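You operate a simulated robot arm through the tools that you are given. There is no shell and no other tool. Be economical: measure what you need, move in short steps, check, and stop when the job is done.

The job below is to be done with a simulated robot arm. You get a single attempt, and the scene is never put back.

TASK
Put the red block brush in the teal packing tray. Put the green module on the top of the flight stand. Open the drip drawer, fetch the blue lube stand cloth and set it in the inside of the drip drawer and shut the drawer again. Take the blue flight plate and put it on the top of the grouper bench. Put the black hex bolt on top of the white plastic block. Any order will do. Set down upright: blue flight plate.

The check looks at the end state, three seconds after you hand in, the way a careful person would. Anything else that was tipped, shoved, dropped, spilled or broken makes it a failure. Flat cloth is picked up by pressing the open fingertips on it (5 to 10 N) and closing them slowly along it; thin cloth reads only 2 to 8 mm in the jaws.

THE ROBOT
A 7-joint arm with a fingered hand on a trunk, on a base that drives. Base frame: it is fixed to the floor where the robot stands at the start and does not move with it; the origin is under the middle of the robot, x ahead of it, y to its left, z up. Lengths are in m, angles in degrees, forces in N, time in s.
Its first joint turns from -115.0 to 115.0 degrees. Places, roughly: black hex bolt (4x4x5 cm) [0.7, -4.9, 0.9]; blue flight plate [0.25, 0.75, 1]; blue lube stand cloth (9x7x3 cm) [0.4, -1.3, 0.9]; drip drawer [-1.5, -0.2, 0.7]; green module (9x5x4 cm) [0.7, -0.3, 0.9]; inside of the drip drawer [-1.5, -0.2, 0.7]; red block brush (10x4x6 cm) [0.6, 0.1, 0.9]; teal packing tray [-4.25, -0.75, 0.75]; top of the flight stand [0.5, 0.9, 0.8]; top of the grouper bench [0.5, -2.5, 0.9]; white plastic block (12x6x4 cm) [0.5, -5.3, 0.9]. Payload 5 kg.
Tool frame: the origin (TCP) lies between the finger pads and is the grasp point; the fingertips stand 0.032 m ahead of it; z points along the fingers, y is the line along which they close. The gripper opens to 0.16 m. The gripper's body begins 0.089 m behind the TCP. The gripper is a hand of 4 fingers: y runs from the thumb to the fingers, the wrist lies at [0, 0, -0.267] in the tool frame, and closing takes about 1.5 s.
Orientation is that of the tool frame in the base frame, as a unit quaternion [w, x, y, z]. With the fingers straight down and closing along the base's y, the tool's x points along the base's -x, its y along +y and its z along -z.

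THE INTERFACE
- The arm moves only by the tool step_arm. Its arguments are lists of equal length, an entry for each row: "rot": the turn, a rotation vector about the tool's x, y, z in rad, a list of three; "delta_pos": the shift along the tool's x, y, z in m, a list of three; "fingers": the opening, from 0 (shut) to 1 (fully open). In form: {"rot": [[ax, ay, az], ...], "delta_pos": [[tx, ty, tz], ...], "fingers": [fingers, ...]}. A call has 1 to 8 rows; each row is the pose to reach, as a shift and turn from the pose commanded when the call began, along the tool's axes at that moment. Each row takes 0.2 s and may step no farther than 0.05 m and 8.6 degrees from the row before; otherwise, or with a gripper value out of range, the whole call is refused. A pose out of reach is approached as far as the arm can. The call stops where the force on the tool passes 40 N (or 10 N more than at its start, if that is more) or the arm is blocked; 0.2 s more then pass. Each finger travels about 0.045 m/s and halts on what it meets, pressing with about 31 N; the grip force reading is that of the motor and also rises with nothing between the fingers. The clock runs only during rows and for 0.2 s after the last one: add rows that repeat a pose to give the fingers time. The reply holds the time, the measured pose of the TCP, the force on the tool along the base axes, the opening and the grip force, in the units named above and with some noise, with the torque about the TCP (base axes, N m) and any sound that the robot's microphone picked up.
- Cameras (640 x 400 px; columns grow to the right, rows downward): "scene" is now at [-0.0418, 0.1493, 1.731]; the picture's right is [-0.97, -0.25, 0.00], its down [-0.23, 0.90, -0.36] and it looks along [0.09, -0.35, -0.93] (base axes); focal length 214 px, centre (320, 200). "wrist" rides on the gripper at [0.08, -0.004, -0.114] in the tool frame; the picture's right is [0.05, 1.00, 0.00], its down [-0.82, 0.04, -0.58] and it looks along [-0.58, 0.03, 0.82] (tool axes); focal length 265 px, centre (320, 200). There is no depth. A picture from a camera that has moved, and an enlarged one, comes with that camera's place and axes in the base frame and with its lens.
- capture(camera): a new picture of that camera. The clock stands still meanwhile.
- move_column(by): slides the trunk up (or, below 0, down) by that many m; the arm and the scene camera ride with it, the base frame stays. It gives what a move gives, with no picture.
- steer(legs): drives the robot by 1 to 6 legs, each [ahead, turn to the left] in m and degrees, along the robot's own axes; the way and the turn of a leg run together, so that a leg with both is an arc; at most 1.5 m and 180 degrees a leg. The arm and the cameras ride along, it lands a little off, and it stops where it bumps. It gives what a move gives.
- set_grasp(shape): the hand has 4 fingers and takes this shape, open, in about a second: jaw (thumb against the fingers, like two jaws); tri (thumb and two fingers); tip (a fingertip pinch); poke (one finger out to press); point (the index stretched); flat (the hand flat); cup (the hand cupped); fist (a fist). The gripper value then closes the fingers along that shape, each until it touches; the sizes above hold for jaw. It gives what a move gives, with no picture.
- pan_tilt(pan, tilt): turns the head with the scene camera to pan (to the left, within 155 degrees either way) and tilt (down, from -29 to 69), counted from straight ahead of the robot. It gives what a move gives.
- enlarge(camera, box): a new picture of the part [left, top, right, bottom] of that camera's present view, enlarged. The clock stands still meanwhile.
- sign_off(): hands the job in; it is judged then, once.

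Go step by step. Nothing tells you exact positions but the pictures and the camera data: compare them with the known pose of the tool, close in by small moves and look again before you grip or let go. The budget is 186 turns and 148 pictures, counting those below and the enlarged ones. Unless the task says otherwise, let go and move clear before handing in.

The tools are called after ">>>" as name(argument=value, ...) on one line, values as JSON. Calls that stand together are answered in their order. step_arm: Moves the arm, as the interface text tells. Its arguments: {"type":"object","properties":{"rot":{"type":"array","items":{"type":"array","items":{"type":"number"}}},"delta_pos":{"type":"array","items":{"type":"array","items":{"type":"number"}}},"fingers":{"type":"array","items":{"type":"number"}}},"required":["rot","delta_pos","fingers"]} The other tools are called the same way: move_column (by) slides the trunk up or down; set_grasp (shape) gives the hand a shape; steer (legs) drives the base; pan_tilt (pan, tilt) turns the head that bears the scene camera; capture (camera) takes a picture; enlarge (camera, box) takes an enlarged picture of a part of a camera's view; sign_off () hands the job in.

At the start:

```text
time: 0.0
tool_pos: [-0.1135, -0.6267, 1.1296]
ee_rot: [0.0, 0.0, 1.0, 0.0]
force: [0.8, -0.5, 0.5]
moment: [0.03, 0.01, 0.02]
grip_width: 0.1597
gripper_force: 0.1
shape: jaw
trunk travel left (down, up): [-0.6, 0.39]
robot x, y, heading: [-0.0021, -0.0013, -0.2]
head pan, tilt: [-75.5, 68.8]
```

scene: 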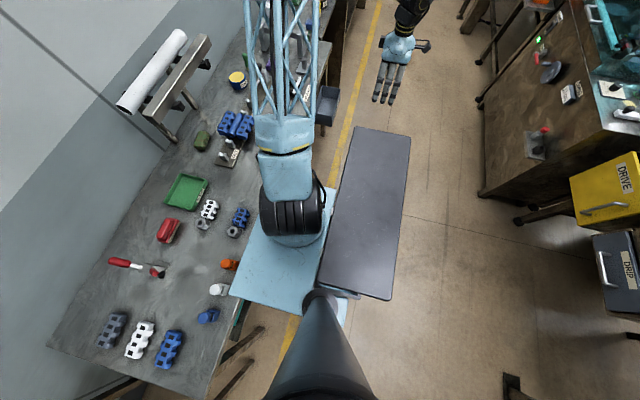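
wrist: 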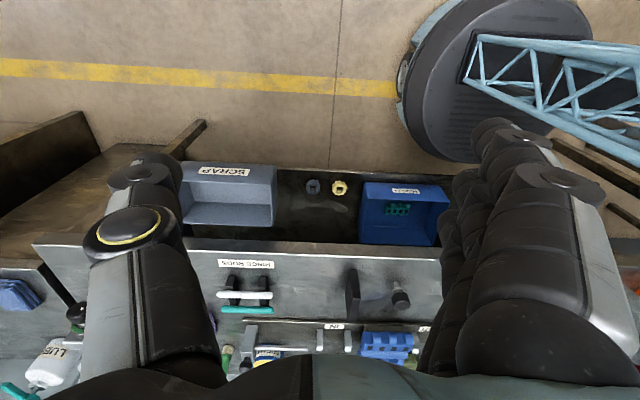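

The head camera looks down to the robot's right and shows a bench ahead and drawers behind on the right. I'll look around with the head first.

>>> pan_tilt(pan=0, tilt=45)

>>> capture(camera="scene")

>>> pan_tilt(pan=70, tilt=40)

>>> capture(camera="scene")

>>> pan_tilt(pan=-60, tilt=30)

>>> capture(camera="scene")

>>> pan_tilt(pan=-150, tilt=40)

>>> capture(camera="scene")

```text
time: 1.5
tool_pos: [-0.1137, -0.6287, 1.1303]
ee_rot: [0.0, -0.001, 1.0, 0.0]
force: [0.2, 0.4, 0.2]
moment: [0.01, -0.01, -0.01]
grip_width: 0.1598
gripper_force: 0.0
shape: jaw
trunk travel left (down, up): [-0.6, 0.39]
robot x, y, heading: [0.0003, 0.0005, -0.1]
head pan, tilt: [0.0, 45.0]
```

```text
145 pictures are left
camera scene: at [0.0254, 0.2034, 1.7599], right [0.0, -1.0, 0.0], down [-0.71, 0.0, -0.71], along [0.71, 0.0, -0.71], focal length 214 px, centre (320, 200)
```

scene: 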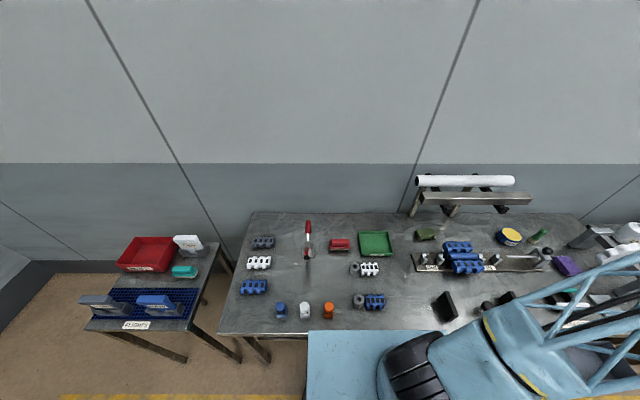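

```text
time: 2.9
tool_pos: [-0.1144, -0.6288, 1.1294]
ee_rot: [0.0, 0.0, 1.0, 0.0]
force: [0.0, 0.5, -0.5]
moment: [-0.01, 0.04, -0.02]
grip_width: 0.1598
gripper_force: 0.0
shape: jaw
trunk travel left (down, up): [-0.6, 0.39]
robot x, y, heading: [0.0003, -0.0017, -0.1]
head pan, tilt: [70.0, 40.0]
```

```text
144 pictures are left
camera scene: at [-0.0268, 0.2833, 1.7672], right [0.94, -0.34, 0.0], down [-0.22, -0.6, -0.77], along [0.26, 0.72, -0.64], focal length 214 px, centre (320, 200)
```

scene: 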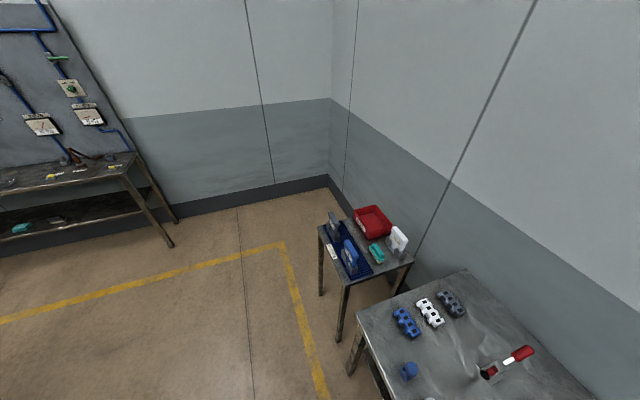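

```text
time: 5.0
tool_pos: [-0.1128, -0.6272, 1.1302]
ee_rot: [0.0, 0.0, 1.0, -0.001]
force: [0.2, -0.7, 0.5]
moment: [0.02, -0.01, -0.02]
grip_width: 0.1599
gripper_force: 0.1
shape: jaw
trunk travel left (down, up): [-0.6, 0.39]
robot x, y, heading: [0.0047, 0.0003, -0.0]
head pan, tilt: [-60.0, 30.0]
```

```text
143 pictures are left
camera scene: at [-0.0107, 0.1251, 1.7825], right [-0.87, -0.5, 0.0], down [-0.25, 0.43, -0.87], along [0.43, -0.75, -0.5], focal length 214 px, centre (320, 200)
```

scene: 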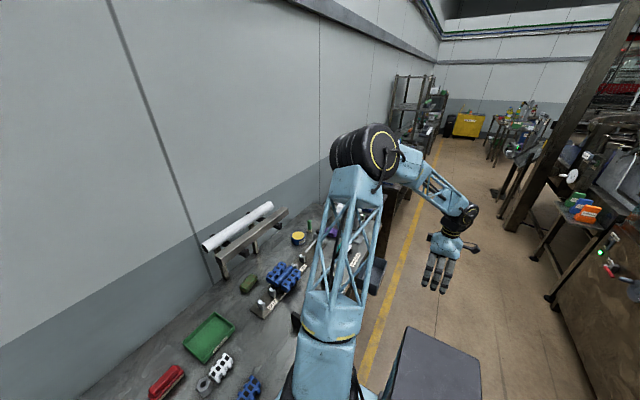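

```text
time: 6.7
tool_pos: [-0.1148, -0.6284, 1.13]
ee_rot: [0.0, -0.001, 1.0, 0.0]
force: [0.1, 0.2, 0.6]
moment: [0.01, -0.01, 0.04]
grip_width: 0.1598
gripper_force: 0.1
shape: jaw
trunk travel left (down, up): [-0.6, 0.39]
robot x, y, heading: [0.0024, 0.0023, -0.2]
head pan, tilt: [-150.0, 40.0]
```

```text
142 pictures are left
camera scene: at [-0.1295, 0.1609, 1.7672], right [-0.5, 0.87, 0.0], down [0.56, 0.32, -0.77], along [-0.66, -0.38, -0.64], focal length 214 px, centre (320, 200)
```

scene: 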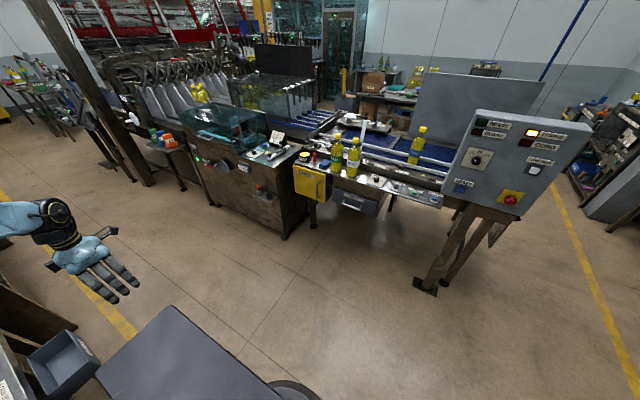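

The bench ahead holds the red block brush, near (0.6, 0.1), and the green module, near (0.7, -0.3). I'll enlarge both the bench and the flight stand on the left.

>>> pan_tilt(pan=20, tilt=50)

>>> enlarge(camera="scene", box=[120, 130, 320, 330])

>>> enlarge(camera="scene", box=[320, 130, 600, 330])

```text
time: 9.2
tool_pos: [-0.114, -0.6284, 1.1306]
ee_rot: [0.0, 0.0, 1.0, 0.0]
force: [1.1, 0.0, -0.2]
moment: [0.0, 0.02, -0.02]
grip_width: 0.1599
gripper_force: 0.1
shape: jaw
trunk travel left (down, up): [-0.6, 0.39]
robot x, y, heading: [-0.0033, 0.0039, 0.2]
head pan, tilt: [20.0, 50.0]
```

```text
2.00 times, centred on (220, 230) of scene
camera zoom: at [0.0164, 0.2297, 1.753], right [0.34, -0.94, 0.0], down [-0.72, -0.26, -0.64], along [0.6, 0.22, -0.77], focal length 429 px, centre (520, 140)
```

zoom: 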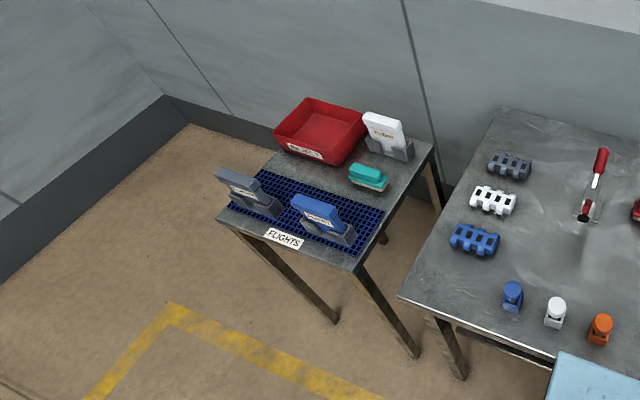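

```text
2.00 times, centred on (460, 230) of scene
camera zoom: at [0.0164, 0.2297, 1.753], right [0.34, -0.94, 0.0], down [-0.72, -0.26, -0.64], along [0.6, 0.22, -0.77], focal length 429 px, centre (40, 140)
```

zoom: 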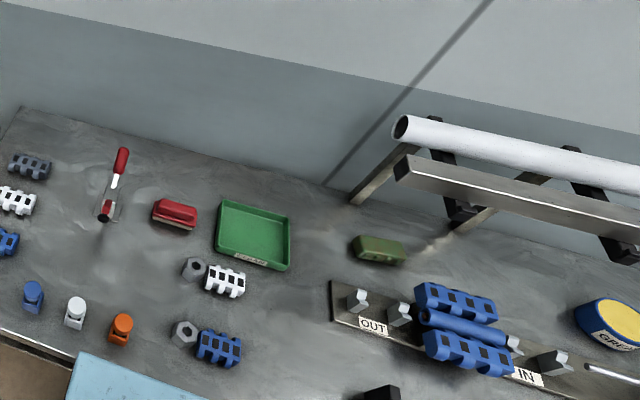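

The green module sits near (0.655, -0.32) with its long side roughly along y. I'll swing the arm over towards it at the present height, turning the hand as I go.

>>> step_arm(rot=[[0, 0, -0.148], [0, 0, -0.296], [0, 0, -0.444], [0, 0, -0.592], [0, 0, -0.74], [0, 0, -0.888], [0, 0, -1.036], [0, 0, -1.184]], delta_pos=[[-0.0445, 0.018, 0], [-0.089, 0.036, 0], [-0.1335, 0.054, 0], [-0.178, 0.072, 0], [-0.2225, 0.09, 0], [-0.267, 0.108, 0], [-0.3115, 0.126, 0], [-0.356, 0.144, 0]], fingers=[1, 1, 1, 1, 1, 1, 1, 1])

```text
time: 11.0
tool_pos: [0.2414, -0.484, 1.1317]
ee_rot: [0.0, -0.558, 0.83, 0.0]
force: [0.1, 0.7, -0.1]
moment: [0.0, 0.0, 0.0]
grip_width: 0.1598
gripper_force: 0.0
shape: jaw
trunk travel left (down, up): [-0.6, 0.39]
robot x, y, heading: [0.0009, 0.0058, 0.0]
head pan, tilt: [20.0, 50.0]
```

Halfway there. I'll continue the same line and look with the wrist camera.

>>> step_arm(rot=[[0, 0, -0.072], [0, 0, -0.144], [0, 0, -0.216], [0, 0, -0.288], [0, 0, -0.36], [0, 0, -0.432], [0, 0, -0.504], [0, 0, -0.576]], delta_pos=[[-0.034, -0.0354, 0], [-0.068, -0.0708, 0], [-0.102, -0.1062, 0], [-0.136, -0.1416, 0], [-0.17, -0.177, 0], [-0.204, -0.2124, 0], [-0.238, -0.2478, 0], [-0.272, -0.283, 0]], fingers=[1, 1, 1, 1, 1, 1, 1, 1])

>>> capture(camera="wrist")

>>> pan_tilt(pan=-15, tilt=50)

>>> capture(camera="scene")

```text
time: 12.8
tool_pos: [0.605, -0.3419, 1.1271]
ee_rot: [0.0, 0.77, -0.638, 0.0]
force: [-1.4, -7.1, -3.6]
moment: [-0.09, 0.26, -0.52]
grip_width: 0.16
gripper_force: 0.1
shape: jaw
trunk travel left (down, up): [-0.6, 0.39]
robot x, y, heading: [0.0008, 0.0021, -0.1]
head pan, tilt: [20.0, 50.0]
```

```text
139 pictures are left
camera wrist: at [0.6234, -0.4194, 1.2419], right [-0.97, -0.24, 0.0], down [-0.19, 0.79, 0.58], along [-0.14, 0.56, -0.82], focal length 265 px, centre (320, 200)
```

wrist: 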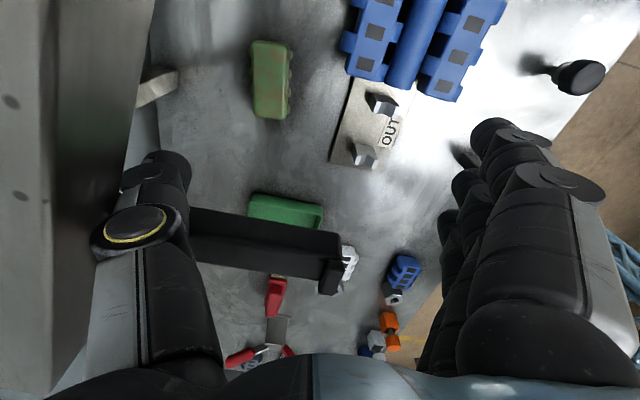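

```text
time: 13.8
tool_pos: [0.6046, -0.3404, 1.1273]
ee_rot: [0.0, 0.77, -0.638, 0.0]
force: [-2.9, -13.5, -2.6]
moment: [0.01, 0.15, -1.03]
grip_width: 0.1601
gripper_force: 0.0
shape: jaw
trunk travel left (down, up): [-0.6, 0.39]
robot x, y, heading: [-0.0014, 0.0006, -0.0]
head pan, tilt: [-15.0, 50.0]
```

```text
138 pictures are left
camera scene: at [0.0186, 0.1821, 1.7531], right [-0.26, -0.97, 0.0], down [-0.74, 0.2, -0.64], along [0.62, -0.17, -0.77], focal length 214 px, centre (320, 200)
```

scene: 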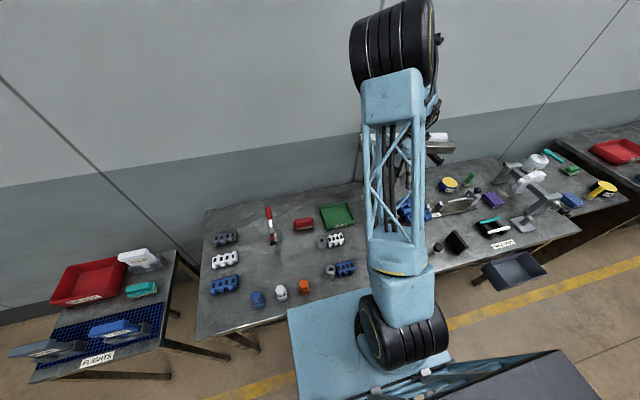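

The force reading shows that the hand is leaning on the tube rack, which has a dark bracket showing in the wrist view. I'll back off along the way I came and look at the rack's shape.

>>> step_arm(rot=[[0, 0, 0], [0, 0, 0], [0, 0, 0], [0, 0, 0]], delta_pos=[[0.01, 0.048, 0], [0.02, 0.096, 0], [0.03, 0.144, 0], [0.04, 0.19, 0]], fingers=[1, 1, 1, 1])

>>> capture(camera="wrist")

>>> pan_tilt(pan=-15, tilt=35)

>>> enlarge(camera="scene", box=[240, 100, 480, 300])

```text
time: 14.8
tool_pos: [0.4276, -0.4147, 1.1277]
ee_rot: [-0.001, 0.771, -0.637, 0.0]
force: [0.0, 0.2, 0.2]
moment: [0.01, -0.01, 0.01]
grip_width: 0.1597
gripper_force: 0.2
shape: jaw
trunk travel left (down, up): [-0.6, 0.39]
robot x, y, heading: [-0.0017, 0.0035, -0.2]
head pan, tilt: [-15.0, 50.0]
```

```text
137 pictures are left
camera wrist: at [0.4466, -0.4933, 1.2422], right [-0.97, -0.24, 0.0], down [-0.2, 0.79, 0.58], along [-0.14, 0.56, -0.82], focal length 265 px, centre (320, 200)
```

wrist: 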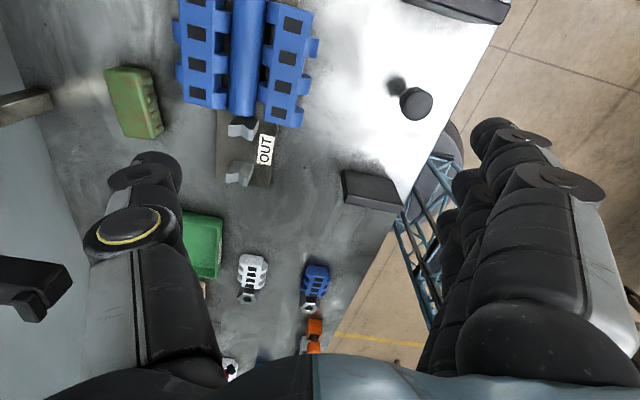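

```text
time: 15.6
tool_pos: [0.4281, -0.4132, 1.128]
ee_rot: [0.0, 0.771, -0.636, 0.0]
force: [0.9, -0.5, 0.5]
moment: [0.0, 0.02, 0.0]
grip_width: 0.1601
gripper_force: 0.0
shape: jaw
trunk travel left (down, up): [-0.6, 0.39]
robot x, y, heading: [-0.0001, -0.0011, 0.2]
head pan, tilt: [-15.0, 35.0]
```

```text
2.00 times, centred on (360, 200) of scene
camera zoom: at [0.0293, 0.1809, 1.7746], right [-0.26, -0.97, 0.0], down [-0.55, 0.15, -0.82], along [0.79, -0.21, -0.57], focal length 429 px, centre (240, 200)
```

zoom: 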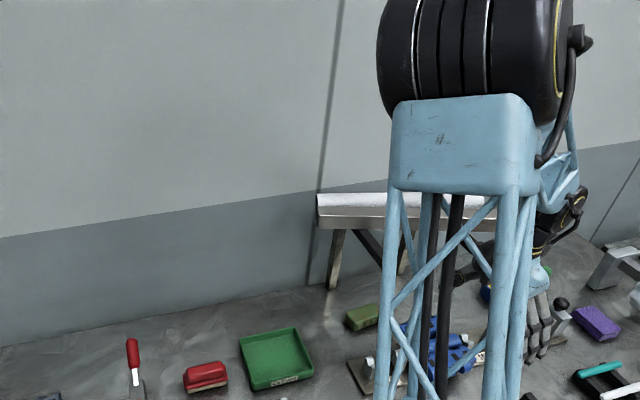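

The rack's black bracket ends above the module at about (0.585, -0.30, 1.14), so a vertical approach is blocked. I'll come in from the front with the hand tilted about 40°, closing along the module's length, and I turn the hand first.

>>> step_arm(rot=[[0, 0, -0.148], [0, 0, -0.296], [0, 0, -0.444], [0, 0, -0.592], [0, 0, -0.74], [0, 0, -0.888], [0, 0, -1.036], [0, 0, -1.184]], delta_pos=[[0, 0.01, 0], [0, 0.02, 0], [0, 0.03, 0], [0, 0.03, 0], [0, 0.03, 0], [0, 0.03, 0], [0, 0.03, 0], [0, 0.03, 0]], fingers=[1, 1, 1, 1, 1, 1, 1, 1])

>>> step_arm(rot=[[0, 0, -0.13], [0, 0, -0.26], [0, 0, -0.39]], delta_pos=[[0, 0, 0], [0, 0, 0], [0, 0, 0]], fingers=[1, 1, 1])

>>> step_arm(rot=[[0, 0.14, 0], [0, 0.28, 0], [0, 0.42, 0], [0, 0.56, 0], [0, 0.698, 0]], delta_pos=[[0, 0, 0], [0, 0, 0], [0, 0, 0], [0, 0, 0], [0, 0, 0]], fingers=[1, 1, 1, 1, 1])

>>> capture(camera="wrist")

```text
time: 17.4
tool_pos: [0.3985, -0.4204, 1.1292]
ee_rot: [0.0, 0.995, -0.098, 0.0]
force: [0.1, -0.1, 0.1]
moment: [-0.01, -0.03, 0.0]
grip_width: 0.1599
gripper_force: 0.0
shape: jaw
trunk travel left (down, up): [-0.6, 0.39]
robot x, y, heading: [-0.0003, 0.0018, -0.3]
head pan, tilt: [-15.0, 35.0]
```

```text
time: 18.2
tool_pos: [0.3981, -0.4201, 1.1306]
ee_rot: [-0.001, 0.995, 0.097, 0.001]
force: [0.0, 0.3, -0.2]
moment: [0.02, 0.0, -0.01]
grip_width: 0.1596
gripper_force: 0.0
shape: jaw
trunk travel left (down, up): [-0.6, 0.39]
robot x, y, heading: [0.0026, 0.0005, 0.3]
head pan, tilt: [-15.0, 35.0]
```

```text
time: 19.4
tool_pos: [0.3972, -0.42, 1.1308]
ee_rot: [-0.033, 0.935, 0.09, 0.341]
force: [-0.3, -0.5, 0.5]
moment: [0.02, 0.02, -0.01]
grip_width: 0.16
gripper_force: 0.1
shape: jaw
trunk travel left (down, up): [-0.6, 0.39]
robot x, y, heading: [0.0057, -0.0043, 0.0]
head pan, tilt: [-15.0, 35.0]
```

```text
135 pictures are left
camera wrist: at [0.3852, -0.4187, 1.2699], right [0.23, -0.97, 0.03], down [-0.97, -0.23, -0.08], along [0.09, -0.01, -1.0], focal length 265 px, centre (320, 200)
```

wrist: 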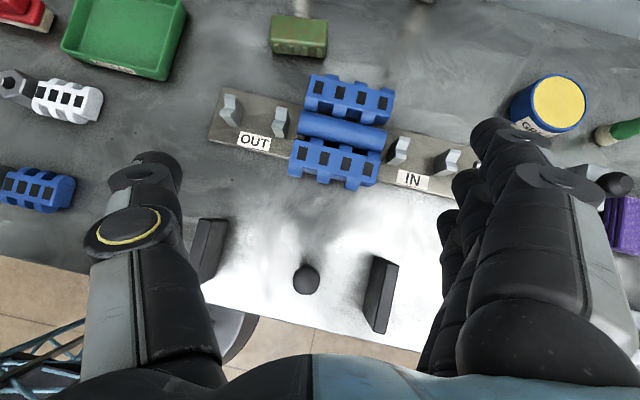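

The module is at about (0.652, -0.338) with its top near 0.90. I'll come in low under the bracket to a pre-grasp point and look again.

>>> step_arm(rot=[[0, 0, 0], [0, 0, 0], [0, 0, 0], [0, 0, 0], [0, 0, 0], [0, 0, 0], [0, 0, 0]], delta_pos=[[0, -0.007, 0.043], [0, -0.014, 0.086], [0, -0.022, 0.129], [0, -0.029, 0.171], [0.013, -0.029, 0.208], [0.026, -0.03, 0.245], [0.039, -0.03, 0.282]], fingers=[1, 1, 1, 1, 1, 1, 1])

>>> capture(camera="wrist")

```text
time: 21.0
tool_pos: [0.5878, -0.3543, 0.9538]
ee_rot: [-0.029, 0.934, 0.093, 0.343]
force: [-3.6, 3.0, 31.0]
moment: [-3.59, -0.02, -0.34]
grip_width: 0.1599
gripper_force: 0.0
shape: jaw
trunk travel left (down, up): [-0.6, 0.39]
robot x, y, heading: [-0.0028, 0.0008, 0.2]
head pan, tilt: [-15.0, 35.0]
stopped in row 7: the force on the tool passed its limit at 49 N (the readings are from after the stop); the commanded pose is now the measured one
```

```text
134 pictures are left
camera wrist: at [0.573, -0.3508, 1.0932], right [0.23, -0.97, 0.04], down [-0.97, -0.23, -0.09], along [0.1, -0.02, -1.0], focal length 265 px, centre (320, 200)
```

wrist: 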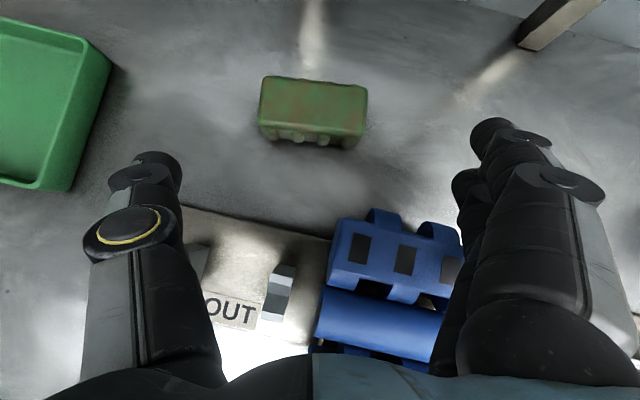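

The fingers pressed on the blue rolls in the fixture. I'll lift off straight away, steepen the hand to about 32°, and pass over the rolls.

>>> step_arm(rot=[[0, 0, 0], [0, -0.14, 0], [0, -0.14, 0]], delta_pos=[[0.019, 0, -0.023], [0.0255, 0.002, -0.015], [0.035, 0.004, 0.023]], fingers=[0.9, 0.9, 0.9])

>>> capture(camera="wrist")

```text
time: 21.8
tool_pos: [0.6292, -0.3487, 0.9531]
ee_rot: [-0.025, 0.957, 0.092, 0.274]
force: [-0.2, 0.2, 0.1]
moment: [0.02, 0.03, -0.01]
grip_width: 0.1442
gripper_force: 0.0
shape: jaw
trunk travel left (down, up): [-0.6, 0.39]
robot x, y, heading: [-0.0031, 0.0014, -0.1]
head pan, tilt: [-15.0, 35.0]
```

```text
133 pictures are left
camera wrist: at [0.6353, -0.3432, 1.0929], right [0.23, -0.97, 0.03], down [-0.97, -0.23, 0.06], along [-0.05, -0.04, -1.0], focal length 265 px, centre (320, 200)
```

wrist: 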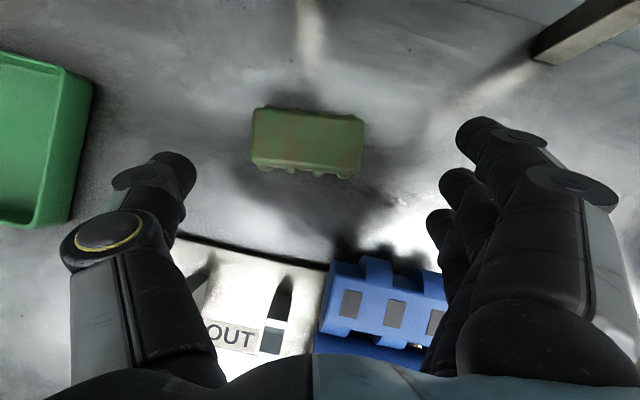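

It's clear now, and the module is straight ahead along the tool axis at about (0.662, -0.334). I'll advance along the tool and look again.

>>> step_arm(rot=[[0, 0, 0], [0, 0, 0]], delta_pos=[[0, -0.005, 0.035], [0, -0.0075, 0.062]], fingers=[0.9, 0.9])

>>> capture(camera="wrist")

```text
time: 22.4
tool_pos: [0.6594, -0.3365, 0.9015]
ee_rot: [-0.025, 0.956, 0.093, 0.276]
force: [0.5, -0.2, 0.3]
moment: [0.02, 0.0, 0.0]
grip_width: 0.1443
gripper_force: 0.1
shape: jaw
trunk travel left (down, up): [-0.6, 0.39]
robot x, y, heading: [0.0027, 0.0003, -0.2]
head pan, tilt: [-15.0, 35.0]
```

```text
132 pictures are left
camera wrist: at [0.6649, -0.3311, 1.0412], right [0.23, -0.97, 0.03], down [-0.97, -0.23, 0.06], along [-0.05, -0.04, -1.0], focal length 265 px, centre (320, 200)
```

wrist: 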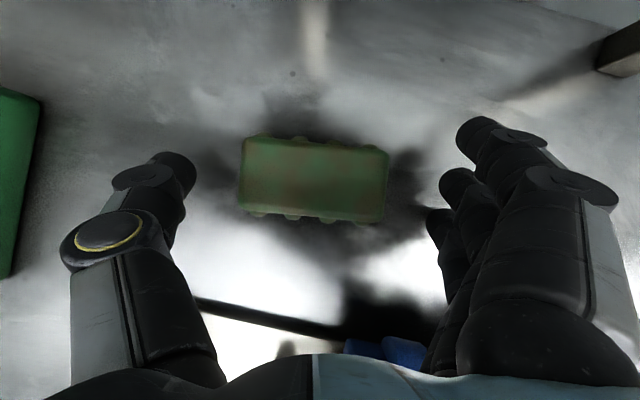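

The module's top is really near 0.875, so I go a little deeper, feeling for the bench.

>>> step_arm(rot=[[0, 0, 0], [0, 0, 0]], delta_pos=[[-0.002, -0.001, 0.012], [-0.004, -0.001, 0.024]], fingers=[0.9, 0.9])

>>> step_arm(rot=[[0, 0, 0]], delta_pos=[[-0.003, 0, 0.008]], fingers=[0.9])

```text
time: 22.9
tool_pos: [0.6686, -0.3337, 0.892]
ee_rot: [-0.023, 0.955, 0.096, 0.28]
force: [-1.0, 3.9, 23.6]
moment: [-2.16, -0.06, -0.06]
grip_width: 0.144
gripper_force: 0.1
shape: jaw
trunk travel left (down, up): [-0.6, 0.39]
robot x, y, heading: [0.0012, -0.0015, 0.0]
head pan, tilt: [-15.0, 35.0]
stopped in row 2: the force on the tool passed its limit at 45 N (the readings are from after the stop); the commanded pose is now the measured one
```

```text
time: 23.2
tool_pos: [0.6715, -0.334, 0.89]
ee_rot: [-0.022, 0.954, 0.097, 0.283]
force: [0.1, 3.5, 21.3]
moment: [-2.09, -0.08, -0.01]
grip_width: 0.1443
gripper_force: 0.0
shape: jaw
trunk travel left (down, up): [-0.6, 0.39]
robot x, y, heading: [0.0025, -0.0027, -0.1]
head pan, tilt: [-15.0, 35.0]
stopped in row 1: the force on the tool passed its limit at 48 N (the readings are from after the stop); the commanded pose is now the measured one
```

The lower fingertip rests on the bench. I'll back off a few millimetres and close on the module.

>>> step_arm(rot=[[0, 0, 0], [0, 0, 0], [0, 0, 0], [0, 0, 0], [0, 0, 0], [0, 0, 0], [0, 0, 0]], delta_pos=[[0.002, 0, -0.005], [0.002, 0, -0.005], [0.002, 0, -0.005], [0.002, 0, -0.005], [0.002, 0, -0.005], [0.002, 0, -0.005], [0.002, 0, -0.005]], fingers=[0.9, 0.7, 0.6, 0.5, 0.45, 0.45, 0.45])

>>> capture(camera="wrist")

```text
time: 24.9
tool_pos: [0.6694, -0.3326, 0.8941]
ee_rot: [-0.023, 0.954, 0.097, 0.281]
force: [-2.8, 1.9, 21.8]
moment: [-1.72, 0.13, -0.18]
grip_width: 0.0836
gripper_force: 0.0
shape: jaw
trunk travel left (down, up): [-0.6, 0.39]
robot x, y, heading: [-0.0007, -0.0016, 0.1]
head pan, tilt: [-15.0, 35.0]
```

```text
131 pictures are left
camera wrist: at [0.6731, -0.326, 1.0342], right [0.24, -0.97, 0.04], down [-0.97, -0.24, 0.05], along [-0.04, -0.05, -1.0], focal length 265 px, centre (320, 200)
```

wrist: 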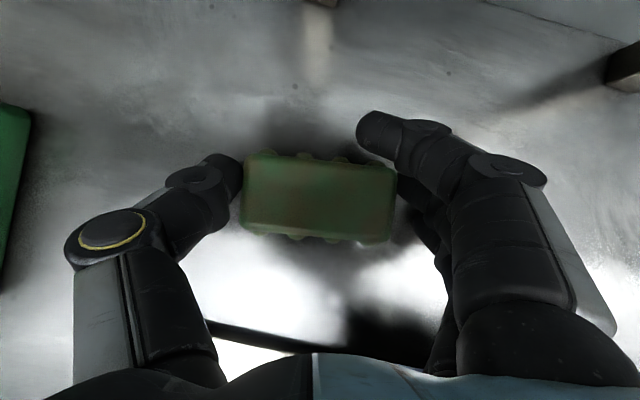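

The index finger has passed behind the module, so I'll open slightly, shift back about 1.5 cm, and close again.

>>> step_arm(rot=[[0, 0, 0], [0, 0, 0], [0, 0, 0], [0, 0, 0], [0, 0, 0], [0, 0, 0], [0, 0, 0], [0, 0, 0]], delta_pos=[[0, 0, -0.003], [0, 0, -0.003], [-0.006, 0, -0.008], [-0.011, 0, -0.0115], [-0.011, 0, -0.0115], [-0.011, 0, -0.0115], [-0.011, 0, -0.0115], [-0.011, 0, -0.0115]], fingers=[0.75, 0.75, 0.75, 0.75, 0.55, 0.4, 0.3, 0.3])

>>> capture(camera="wrist")

```text
time: 26.6
tool_pos: [0.6542, -0.3386, 0.8969]
ee_rot: [-0.023, 0.955, 0.095, 0.28]
force: [-2.2, -1.2, 5.7]
moment: [-0.46, 0.04, -0.13]
grip_width: 0.0816
gripper_force: 0.0
shape: jaw
trunk travel left (down, up): [-0.6, 0.39]
robot x, y, heading: [0.0001, -0.0009, -0.2]
head pan, tilt: [-15.0, 35.0]
```

```text
130 pictures are left
camera wrist: at [0.6579, -0.3305, 1.0363], right [0.24, -0.97, 0.04], down [-0.97, -0.24, 0.05], along [-0.04, -0.05, -1.0], focal length 265 px, centre (320, 200)
```

wrist: 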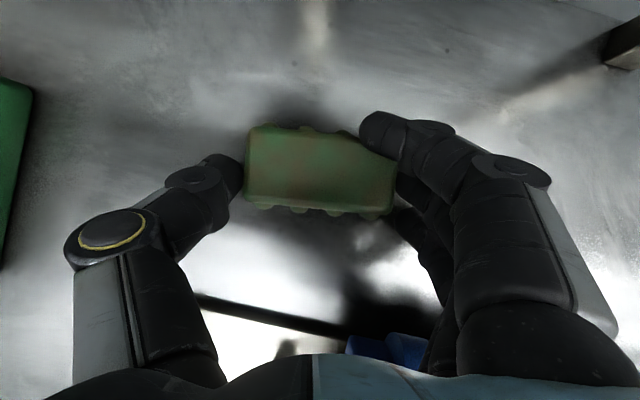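

Now the fingers sit on both ends. I'll tighten and check the grip.

>>> step_arm(rot=[[0, 0, 0], [0, 0, 0], [0, 0, 0], [0, 0, 0], [0, 0, 0]], delta_pos=[[0, 0, 0], [0, 0, 0], [0, 0, 0], [0, 0, 0], [0, 0, 0]], fingers=[0.2, 0, 0, 0, 0])

>>> capture(camera="wrist")

```text
time: 27.9
tool_pos: [0.6538, -0.3365, 0.897]
ee_rot: [-0.022, 0.955, 0.096, 0.281]
force: [2.0, -0.7, 9.3]
moment: [-0.59, -0.03, 0.05]
grip_width: 0.0641
gripper_force: 30.7
shape: jaw
trunk travel left (down, up): [-0.6, 0.39]
robot x, y, heading: [-0.0045, 0.0009, 0.2]
head pan, tilt: [-15.0, 35.0]
```

```text
129 pictures are left
camera wrist: at [0.6585, -0.33, 1.0367], right [0.24, -0.97, 0.04], down [-0.97, -0.24, 0.05], along [-0.04, -0.05, -1.0], focal length 265 px, centre (320, 200)
```

wrist: 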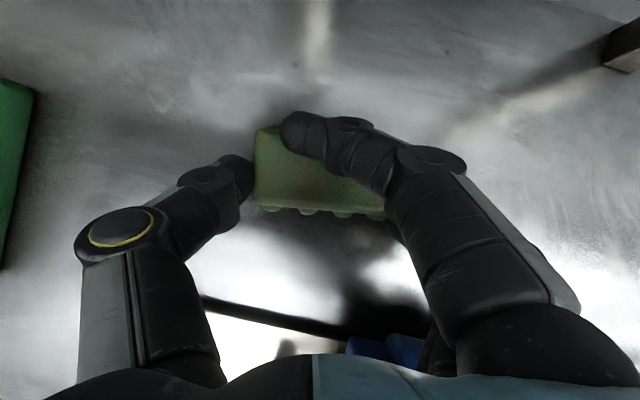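

The index finger rests on top of the module, but the other fingers and the thumb hold its ends with 30 N. I'll try a tiny lift of about 1 cm to see whether it holds.

>>> step_arm(rot=[[0, 0, 0], [0, 0, 0]], delta_pos=[[0.001, 0, -0.006], [0.001, 0, -0.014]], fingers=[0, 0])

>>> capture(camera="wrist")

```text
time: 28.4
tool_pos: [0.647, -0.3384, 0.9081]
ee_rot: [-0.024, 0.955, 0.096, 0.28]
force: [0.7, -0.2, -1.7]
moment: [-0.01, 0.01, -0.02]
grip_width: 0.0646
gripper_force: 30.6
shape: jaw
trunk travel left (down, up): [-0.6, 0.39]
robot x, y, heading: [0.0003, 0.0026, -0.0]
head pan, tilt: [-15.0, 35.0]
```

```text
128 pictures are left
camera wrist: at [0.6511, -0.3317, 1.0479], right [0.24, -0.97, 0.04], down [-0.97, -0.24, 0.05], along [-0.04, -0.05, -1.0], focal length 265 px, centre (320, 200)
```

wrist: 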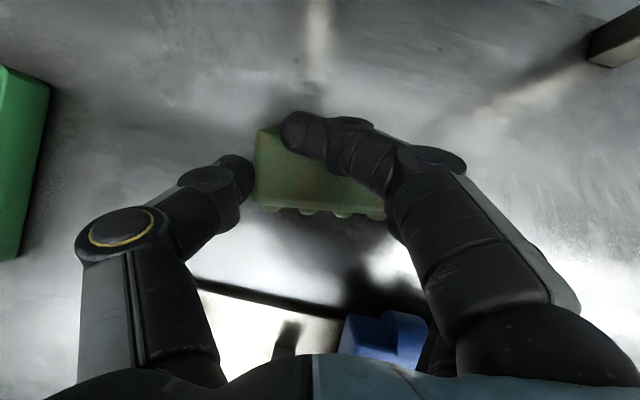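

It lifts and moves with the hand. I'll bring it out by the way I came in, staying clear of the bracket and the rolls.

>>> step_arm(rot=[[0, 0, 0], [0, 0, 0], [0, 0, 0], [0, 0, 0], [0, 0, 0], [0, 0, 0]], delta_pos=[[0.0065, 0.008, -0.03], [0.013, 0.016, -0.059], [0.003, 0.017, -0.086], [-0.0075, 0.018, -0.113], [-0.013, 0.016, -0.146], [-0.019, 0.014, -0.1795]], fingers=[0, 0, 0, 0, 0, 0])

>>> capture(camera="wrist")

```text
time: 29.9
tool_pos: [0.5388, -0.3713, 1.0508]
ee_rot: [-0.022, 0.955, 0.096, 0.281]
force: [-0.1, 0.8, -1.3]
moment: [0.01, 0.02, -0.05]
grip_width: 0.0643
gripper_force: 31.1
shape: jaw
trunk travel left (down, up): [-0.6, 0.39]
robot x, y, heading: [-0.0002, 0.0, 0.1]
head pan, tilt: [-15.0, 35.0]
```

```text
127 pictures are left
camera wrist: at [0.5435, -0.3655, 1.1914], right [0.24, -0.97, 0.04], down [-0.97, -0.24, 0.05], along [-0.04, -0.05, -1.0], focal length 265 px, centre (320, 200)
```

wrist: 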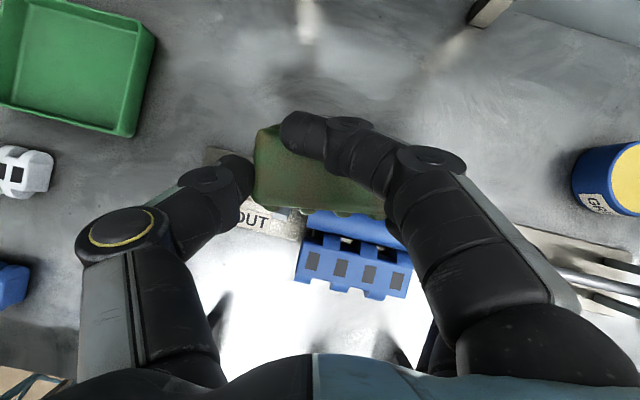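

The module is out and the rolls are undisturbed. I'll pull the arm in, back the robot off the bench, and turn to the flight stand.

>>> step_arm(rot=[[0, 0, 0], [0, 0, 0], [0, 0, 0]], delta_pos=[[-0.014, -0.006, -0.04], [-0.028, -0.012, -0.08], [-0.041, -0.019, -0.12]], fingers=[0, 0, 0])

>>> steer(legs=[[-0.35, 0]])

>>> pan_tilt(pan=30, tilt=40)

>>> capture(camera="scene")

```text
time: 30.6
tool_pos: [0.4379, -0.3714, 1.1263]
ee_rot: [-0.024, 0.955, 0.096, 0.28]
force: [-1.0, 0.7, -1.2]
moment: [0.0, 0.03, 0.01]
grip_width: 0.0645
gripper_force: 31.3
shape: jaw
trunk travel left (down, up): [-0.6, 0.39]
robot x, y, heading: [-0.0028, 0.003, 0.1]
head pan, tilt: [-15.0, 35.0]
```

```text
time: 32.9
tool_pos: [0.0913, -0.3721, 1.1256]
ee_rot: [-0.024, 0.955, 0.096, 0.279]
force: [-0.4, -0.4, -1.9]
moment: [0.0, 0.05, 0.0]
grip_width: 0.0643
gripper_force: 30.4
shape: jaw
trunk travel left (down, up): [-0.6, 0.39]
robot x, y, heading: [-0.3473, -0.001, -0.1]
head pan, tilt: [-15.0, 35.0]
```

```text
time: 34.0
tool_pos: [0.0914, -0.3724, 1.126]
ee_rot: [-0.023, 0.955, 0.097, 0.28]
force: [-0.1, 0.0, -1.4]
moment: [-0.01, 0.01, 0.02]
grip_width: 0.0643
gripper_force: 31.4
shape: jaw
trunk travel left (down, up): [-0.6, 0.39]
robot x, y, heading: [-0.3487, 0.0006, 0.1]
head pan, tilt: [30.0, 40.0]
```

```text
126 pictures are left
camera scene: at [-0.3301, 0.2456, 1.7672], right [0.5, -0.87, 0.0], down [-0.56, -0.32, -0.77], along [0.66, 0.38, -0.64], focal length 214 px, centre (320, 200)
```

scene: 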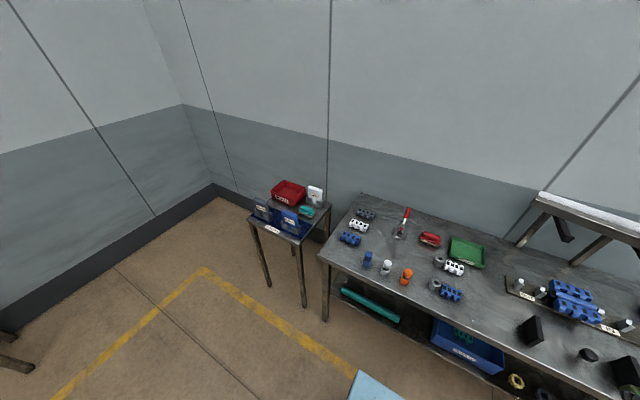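

The stand's top spans about x 0.29–0.65, y 0.71–1.12. I'll drive to about (-0.25, 0.85), facing it.

>>> steer(legs=[[0, 90], [0.87, 0], [0, -90], [0.08, 0]])

>>> pan_tilt(pan=0, tilt=50)

>>> capture(camera="scene")

```text
time: 47.4
tool_pos: [0.168, 0.4818, 1.1253]
ee_rot: [-0.021, 0.956, 0.086, 0.28]
force: [0.9, 0.1, -1.0]
moment: [0.01, 0.05, 0.02]
grip_width: 0.0636
gripper_force: 31.4
shape: jaw
trunk travel left (down, up): [-0.6, 0.39]
robot x, y, heading: [-0.2645, 0.868, -1.1]
head pan, tilt: [30.0, 40.0]
```

```text
time: 48.3
tool_pos: [0.1685, 0.4829, 1.1258]
ee_rot: [-0.02, 0.956, 0.086, 0.28]
force: [-0.5, -0.1, -1.4]
moment: [0.0, 0.07, 0.01]
grip_width: 0.0638
gripper_force: 31.2
shape: jaw
trunk travel left (down, up): [-0.6, 0.39]
robot x, y, heading: [-0.2632, 0.8667, -1.2]
head pan, tilt: [0.0, 50.0]
```

```text
125 pictures are left
camera scene: at [-0.2379, 1.0677, 1.753], right [-0.02, -1.0, 0.0], down [-0.77, 0.02, -0.64], along [0.64, -0.01, -0.77], focal length 214 px, centre (320, 200)
```

scene: 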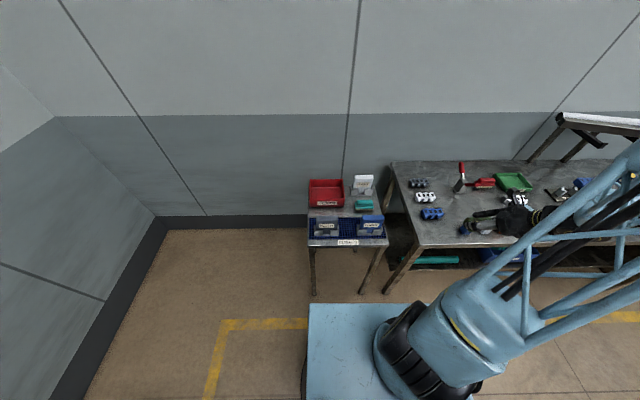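

I'm in front of the stand now; I'll enlarge the view to find a free spot.

>>> enlarge(camera="scene", box=[290, 165, 410, 260])

```text
4.21 times, centred on (350, 212) of scene
camera zoom: at [-0.2379, 1.0677, 1.753], right [-0.02, -1.0, 0.0], down [-0.77, 0.02, -0.64], along [0.64, -0.01, -0.77], focal length 903 px, centre (194, 147)
```

zoom: 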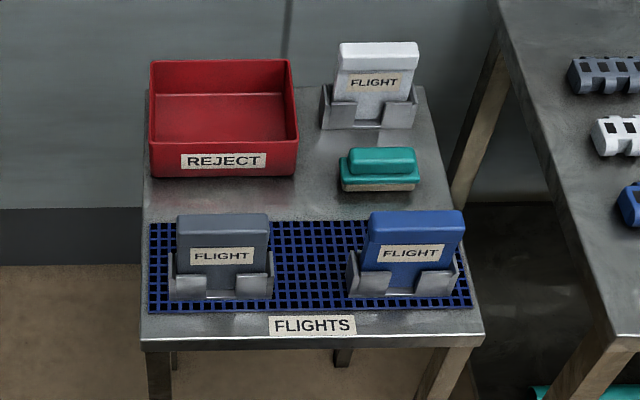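

There's a bare gap between the REJECT tray, the teal brush and the mat, centred about (0.46, 0.955). I'll swing the module over there, squaring it up on the way.

>>> step_arm(rot=[[-0.009, 0, 0.014], [-0.018, 0, 0.028], [-0.027, 0, 0.042], [-0.036, 0, 0.056], [-0.045, 0, 0.07], [-0.054, 0, 0.084], [-0.062, 0, 0.098], [-0.069, 0, 0.11]], delta_pos=[[0.0243, -0.0385, 0.0152], [0.0486, -0.077, 0.0304], [0.0729, -0.1155, 0.0456], [0.0972, -0.154, 0.0608], [0.1215, -0.1925, 0.076], [0.1458, -0.231, 0.0912], [0.1701, -0.2695, 0.1064], [0.1944, -0.308, 0.1216]], fingers=[0, 0, 0, 0, 0, 0, 0, 0])

```text
time: 50.1
tool_pos: [0.3392, 0.8256, 1.1271]
ee_rot: [-0.003, 0.96, 0.023, 0.28]
force: [-0.4, -0.2, -1.2]
moment: [-0.03, 0.04, -0.02]
grip_width: 0.0632
gripper_force: 31.5
shape: jaw
trunk travel left (down, up): [-0.6, 0.39]
robot x, y, heading: [-0.2616, 0.8647, -1.2]
head pan, tilt: [0.0, 50.0]
```

I'm moving over the gap and down to about 0.95.

>>> step_arm(rot=[[0, 0, 0], [0, 0, 0], [0, 0, 0], [0, 0, 0], [0, 0, 0], [0, 0, 0], [0, 0, 0]], delta_pos=[[0, -0.045, 0], [0, -0.09, 0], [0, -0.121, 0.03], [0, -0.121, 0.075], [-0.001, -0.121, 0.12], [-0.002, -0.121, 0.165], [-0.0025, -0.121, 0.208]], fingers=[0, 0, 0, 0, 0, 0, 0])

>>> capture(camera="wrist")

>>> enlarge(camera="scene", box=[290, 165, 410, 260])

```text
time: 51.7
tool_pos: [0.4436, 0.9513, 0.948]
ee_rot: [-0.003, 0.959, 0.025, 0.281]
force: [0.0, 0.8, -1.2]
moment: [-0.05, 0.03, -0.03]
grip_width: 0.0612
gripper_force: 31.0
shape: jaw
trunk travel left (down, up): [-0.6, 0.39]
robot x, y, heading: [-0.2601, 0.8667, -1.2]
head pan, tilt: [0.0, 50.0]
```

```text
123 pictures are left
camera wrist: at [0.4487, 0.9569, 1.0876], right [0.09, -1.0, 0.04], down [-0.99, -0.09, 0.05], along [-0.04, -0.04, -1.0], focal length 265 px, centre (320, 200)
```

wrist: 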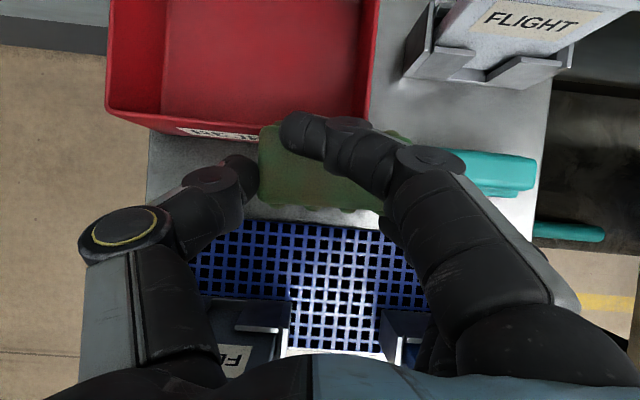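

```text
4.21 times, centred on (350, 212) of scene
camera zoom: at [-0.238, 1.0703, 1.7527], right [-0.02, -1.0, 0.0], down [-0.77, 0.01, -0.64], along [0.64, -0.01, -0.77], focal length 903 px, centre (194, 147)
```

zoom: 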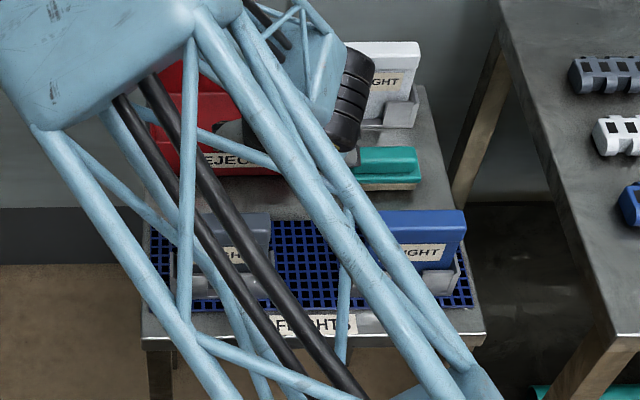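

The module is lined up with the gap, clear of tray and brush. I'll lower it straight down gently.

>>> step_arm(rot=[[0, 0, 0], [0, 0, 0]], delta_pos=[[-0.021, 0, 0.0295], [-0.038, 0, 0.055]], fingers=[0, 0])

>>> step_arm(rot=[[0, 0, 0], [0, 0, 0], [0, 0, 0], [0, 0, 0]], delta_pos=[[-0.003, 0, 0.005], [-0.006, 0, 0.009], [-0.009, 0, 0.0135], [-0.012, 0, 0.018]], fingers=[0, 0, 0, 0])

```text
time: 52.3
tool_pos: [0.4407, 0.9512, 0.8819]
ee_rot: [-0.002, 0.959, 0.024, 0.281]
force: [0.4, -0.2, -2.3]
moment: [-0.04, 0.05, -0.01]
grip_width: 0.0612
gripper_force: 31.0
shape: jaw
trunk travel left (down, up): [-0.6, 0.39]
robot x, y, heading: [-0.2659, 0.8611, -1.1]
head pan, tilt: [0.0, 50.0]
```

```text
time: 53.3
tool_pos: [0.4449, 0.95, 0.8652]
ee_rot: [-0.003, 0.958, 0.024, 0.286]
force: [-5.7, 1.6, 25.5]
moment: [-1.3, 0.46, -0.29]
grip_width: 0.0611
gripper_force: 31.0
shape: jaw
trunk travel left (down, up): [-0.6, 0.39]
robot x, y, heading: [-0.2622, 0.8646, -1.3]
head pan, tilt: [0.0, 50.0]
stopped in row 4: the force on the tool passed its limit at 44 N (the readings are from after the stop); the commanded pose is now the measured one
```

It's down on the stand. I'll ease off a touch and open the fingers.

>>> step_arm(rot=[[0, 0, 0], [0, 0, 0], [0, 0, 0], [0, 0, 0], [0, 0, 0], [0, 0, 0]], delta_pos=[[0.001, 0, -0.002], [0.001, 0, -0.002], [0.001, 0, -0.002], [0.001, 0, -0.002], [0.001, 0, -0.002], [0.001, 0, -0.002]], fingers=[0.45, 0.55, 0.65, 0.75, 0.75, 0.75])

>>> capture(camera="wrist")

```text
time: 54.5
tool_pos: [0.4361, 0.9567, 0.8665]
ee_rot: [-0.005, 0.958, 0.027, 0.285]
force: [-29.4, 19.7, 31.7]
moment: [-1.39, 0.33, -0.5]
grip_width: 0.1053
gripper_force: 0.1
shape: jaw
trunk travel left (down, up): [-0.6, 0.39]
robot x, y, heading: [-0.2616, 0.861, -0.9]
head pan, tilt: [0.0, 50.0]
stopped in row 5: the force on the tool passed its limit at 46 N (the readings are from after the stop); the commanded pose is now the measured one
```

```text
121 pictures are left
camera wrist: at [0.4425, 0.9611, 1.0069], right [0.1, -0.99, 0.03], down [-0.99, -0.1, 0.04], along [-0.04, -0.04, -1.0], focal length 265 px, centre (320, 200)
```

wrist: 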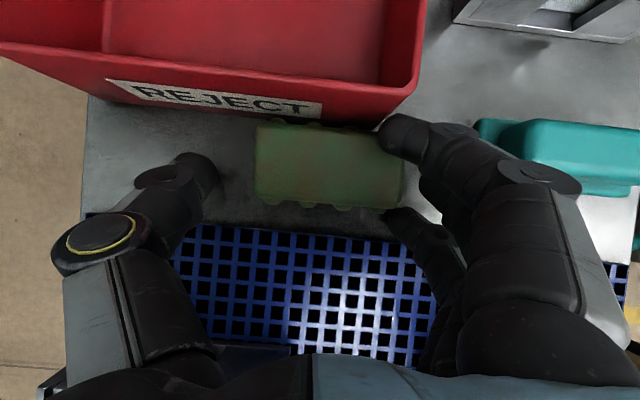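

The module is down and released, but the lower fingers press against the mat's grid. I'll lift straight up.

>>> step_arm(rot=[[0, 0, 0], [0, 0, 0], [0, 0, 0]], delta_pos=[[0.0054, 0, -0.0085], [0.016, 0, -0.0255], [0.0265, 0, -0.042]], fingers=[0.66, 0.66, 0.66])

>>> capture(camera="wrist")

```text
time: 55.3
tool_pos: [0.4406, 0.9509, 0.9147]
ee_rot: [-0.004, 0.959, 0.024, 0.283]
force: [-0.6, 0.6, -0.2]
moment: [-0.01, -0.01, 0.0]
grip_width: 0.1054
gripper_force: 0.1
shape: jaw
trunk travel left (down, up): [-0.6, 0.39]
robot x, y, heading: [-0.2668, 0.8627, -1.2]
head pan, tilt: [0.0, 50.0]
```

```text
120 pictures are left
camera wrist: at [0.4463, 0.9559, 1.0548], right [0.09, -1.0, 0.03], down [-0.99, -0.09, 0.04], along [-0.04, -0.04, -1.0], focal length 265 px, centre (320, 200)
```

wrist: 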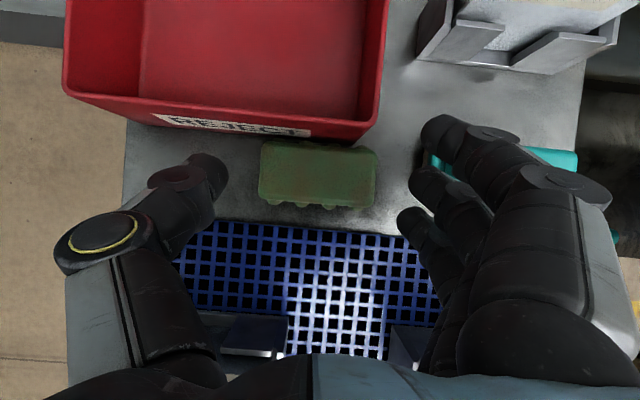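

The module is placed on the bare strip. Next is the blue flight plate, near (0.35, 0.775): I'll raise and straighten the hand and move above it.

>>> step_arm(rot=[[0, -0.142, 0], [0, -0.284, 0], [0, -0.427, 0], [0, -0.57, 0], [0, -0.57, 0], [0, -0.57, 0], [0, -0.57, 0], [0, -0.57, 0]], delta_pos=[[0.026, 0, -0.042], [0.053, 0, -0.084], [0.08, 0, -0.126], [0.107, 0, -0.168], [0.086, 0.0427, -0.181], [0.065, 0.0854, -0.194], [0.044, 0.128, -0.207], [0.023, 0.171, -0.22]], fingers=[0.66, 0.66, 0.66, 0.66, 0.66, 0.66, 0.66, 0.66])

>>> step_arm(rot=[[0, 0, 0.148], [0, 0, 0.296], [0, 0, 0.444], [0, 0, 0.592], [0, 0, 0.74], [0, 0, 0.888], [0, 0, 1.036], [0, 0, 1.184]], delta_pos=[[0, 0, 0], [0, 0, 0], [0, 0, 0], [0, 0, 0], [0, 0, 0], [0, 0, 0], [0, 0, 0], [0, 0, 0]], fingers=[0.66, 0.66, 0.66, 0.66, 0.66, 0.66, 0.66, 0.66])

>>> step_arm(rot=[[0, 0, 0.13], [0, 0, 0.26], [0, 0, 0.365]], delta_pos=[[0, 0, 0], [0, 0, 0], [0, 0, 0]], fingers=[0.66, 0.66, 0.66])

>>> capture(camera="wrist")

```text
time: 57.1
tool_pos: [0.3481, 0.7763, 1.1137]
ee_rot: [0.002, 1.0, 0.026, 0.002]
force: [0.4, -0.3, 0.3]
moment: [0.01, 0.01, 0.01]
grip_width: 0.1059
gripper_force: 0.1
shape: jaw
trunk travel left (down, up): [-0.6, 0.39]
robot x, y, heading: [-0.262, 0.865, -1.1]
head pan, tilt: [0.0, 50.0]
```

```text
time: 58.9
tool_pos: [0.3503, 0.7776, 1.1125]
ee_rot: [0.001, 0.843, -0.538, 0.003]
force: [-1.1, 0.2, -0.2]
moment: [-0.02, -0.02, -0.02]
grip_width: 0.1056
gripper_force: 0.0
shape: jaw
trunk travel left (down, up): [-0.6, 0.39]
robot x, y, heading: [-0.2605, 0.8609, -1.1]
head pan, tilt: [0.0, 50.0]
```

```text
time: 59.7
tool_pos: [0.3488, 0.7771, 1.1124]
ee_rot: [0.0, 0.732, -0.681, 0.004]
force: [-0.5, -0.2, 0.4]
moment: [0.02, 0.0, -0.01]
grip_width: 0.1057
gripper_force: 0.0
shape: jaw
trunk travel left (down, up): [-0.6, 0.39]
robot x, y, heading: [-0.2611, 0.8632, -1.2]
head pan, tilt: [0.0, 50.0]
```

```text
119 pictures are left
camera wrist: at [0.3581, 0.6977, 1.2273], right [-0.99, -0.12, 0.0], down [-0.1, 0.81, 0.57], along [-0.07, 0.57, -0.82], focal length 265 px, centre (320, 200)
```

wrist: 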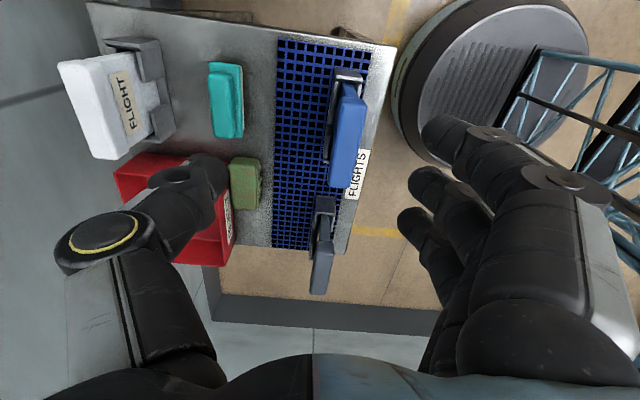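

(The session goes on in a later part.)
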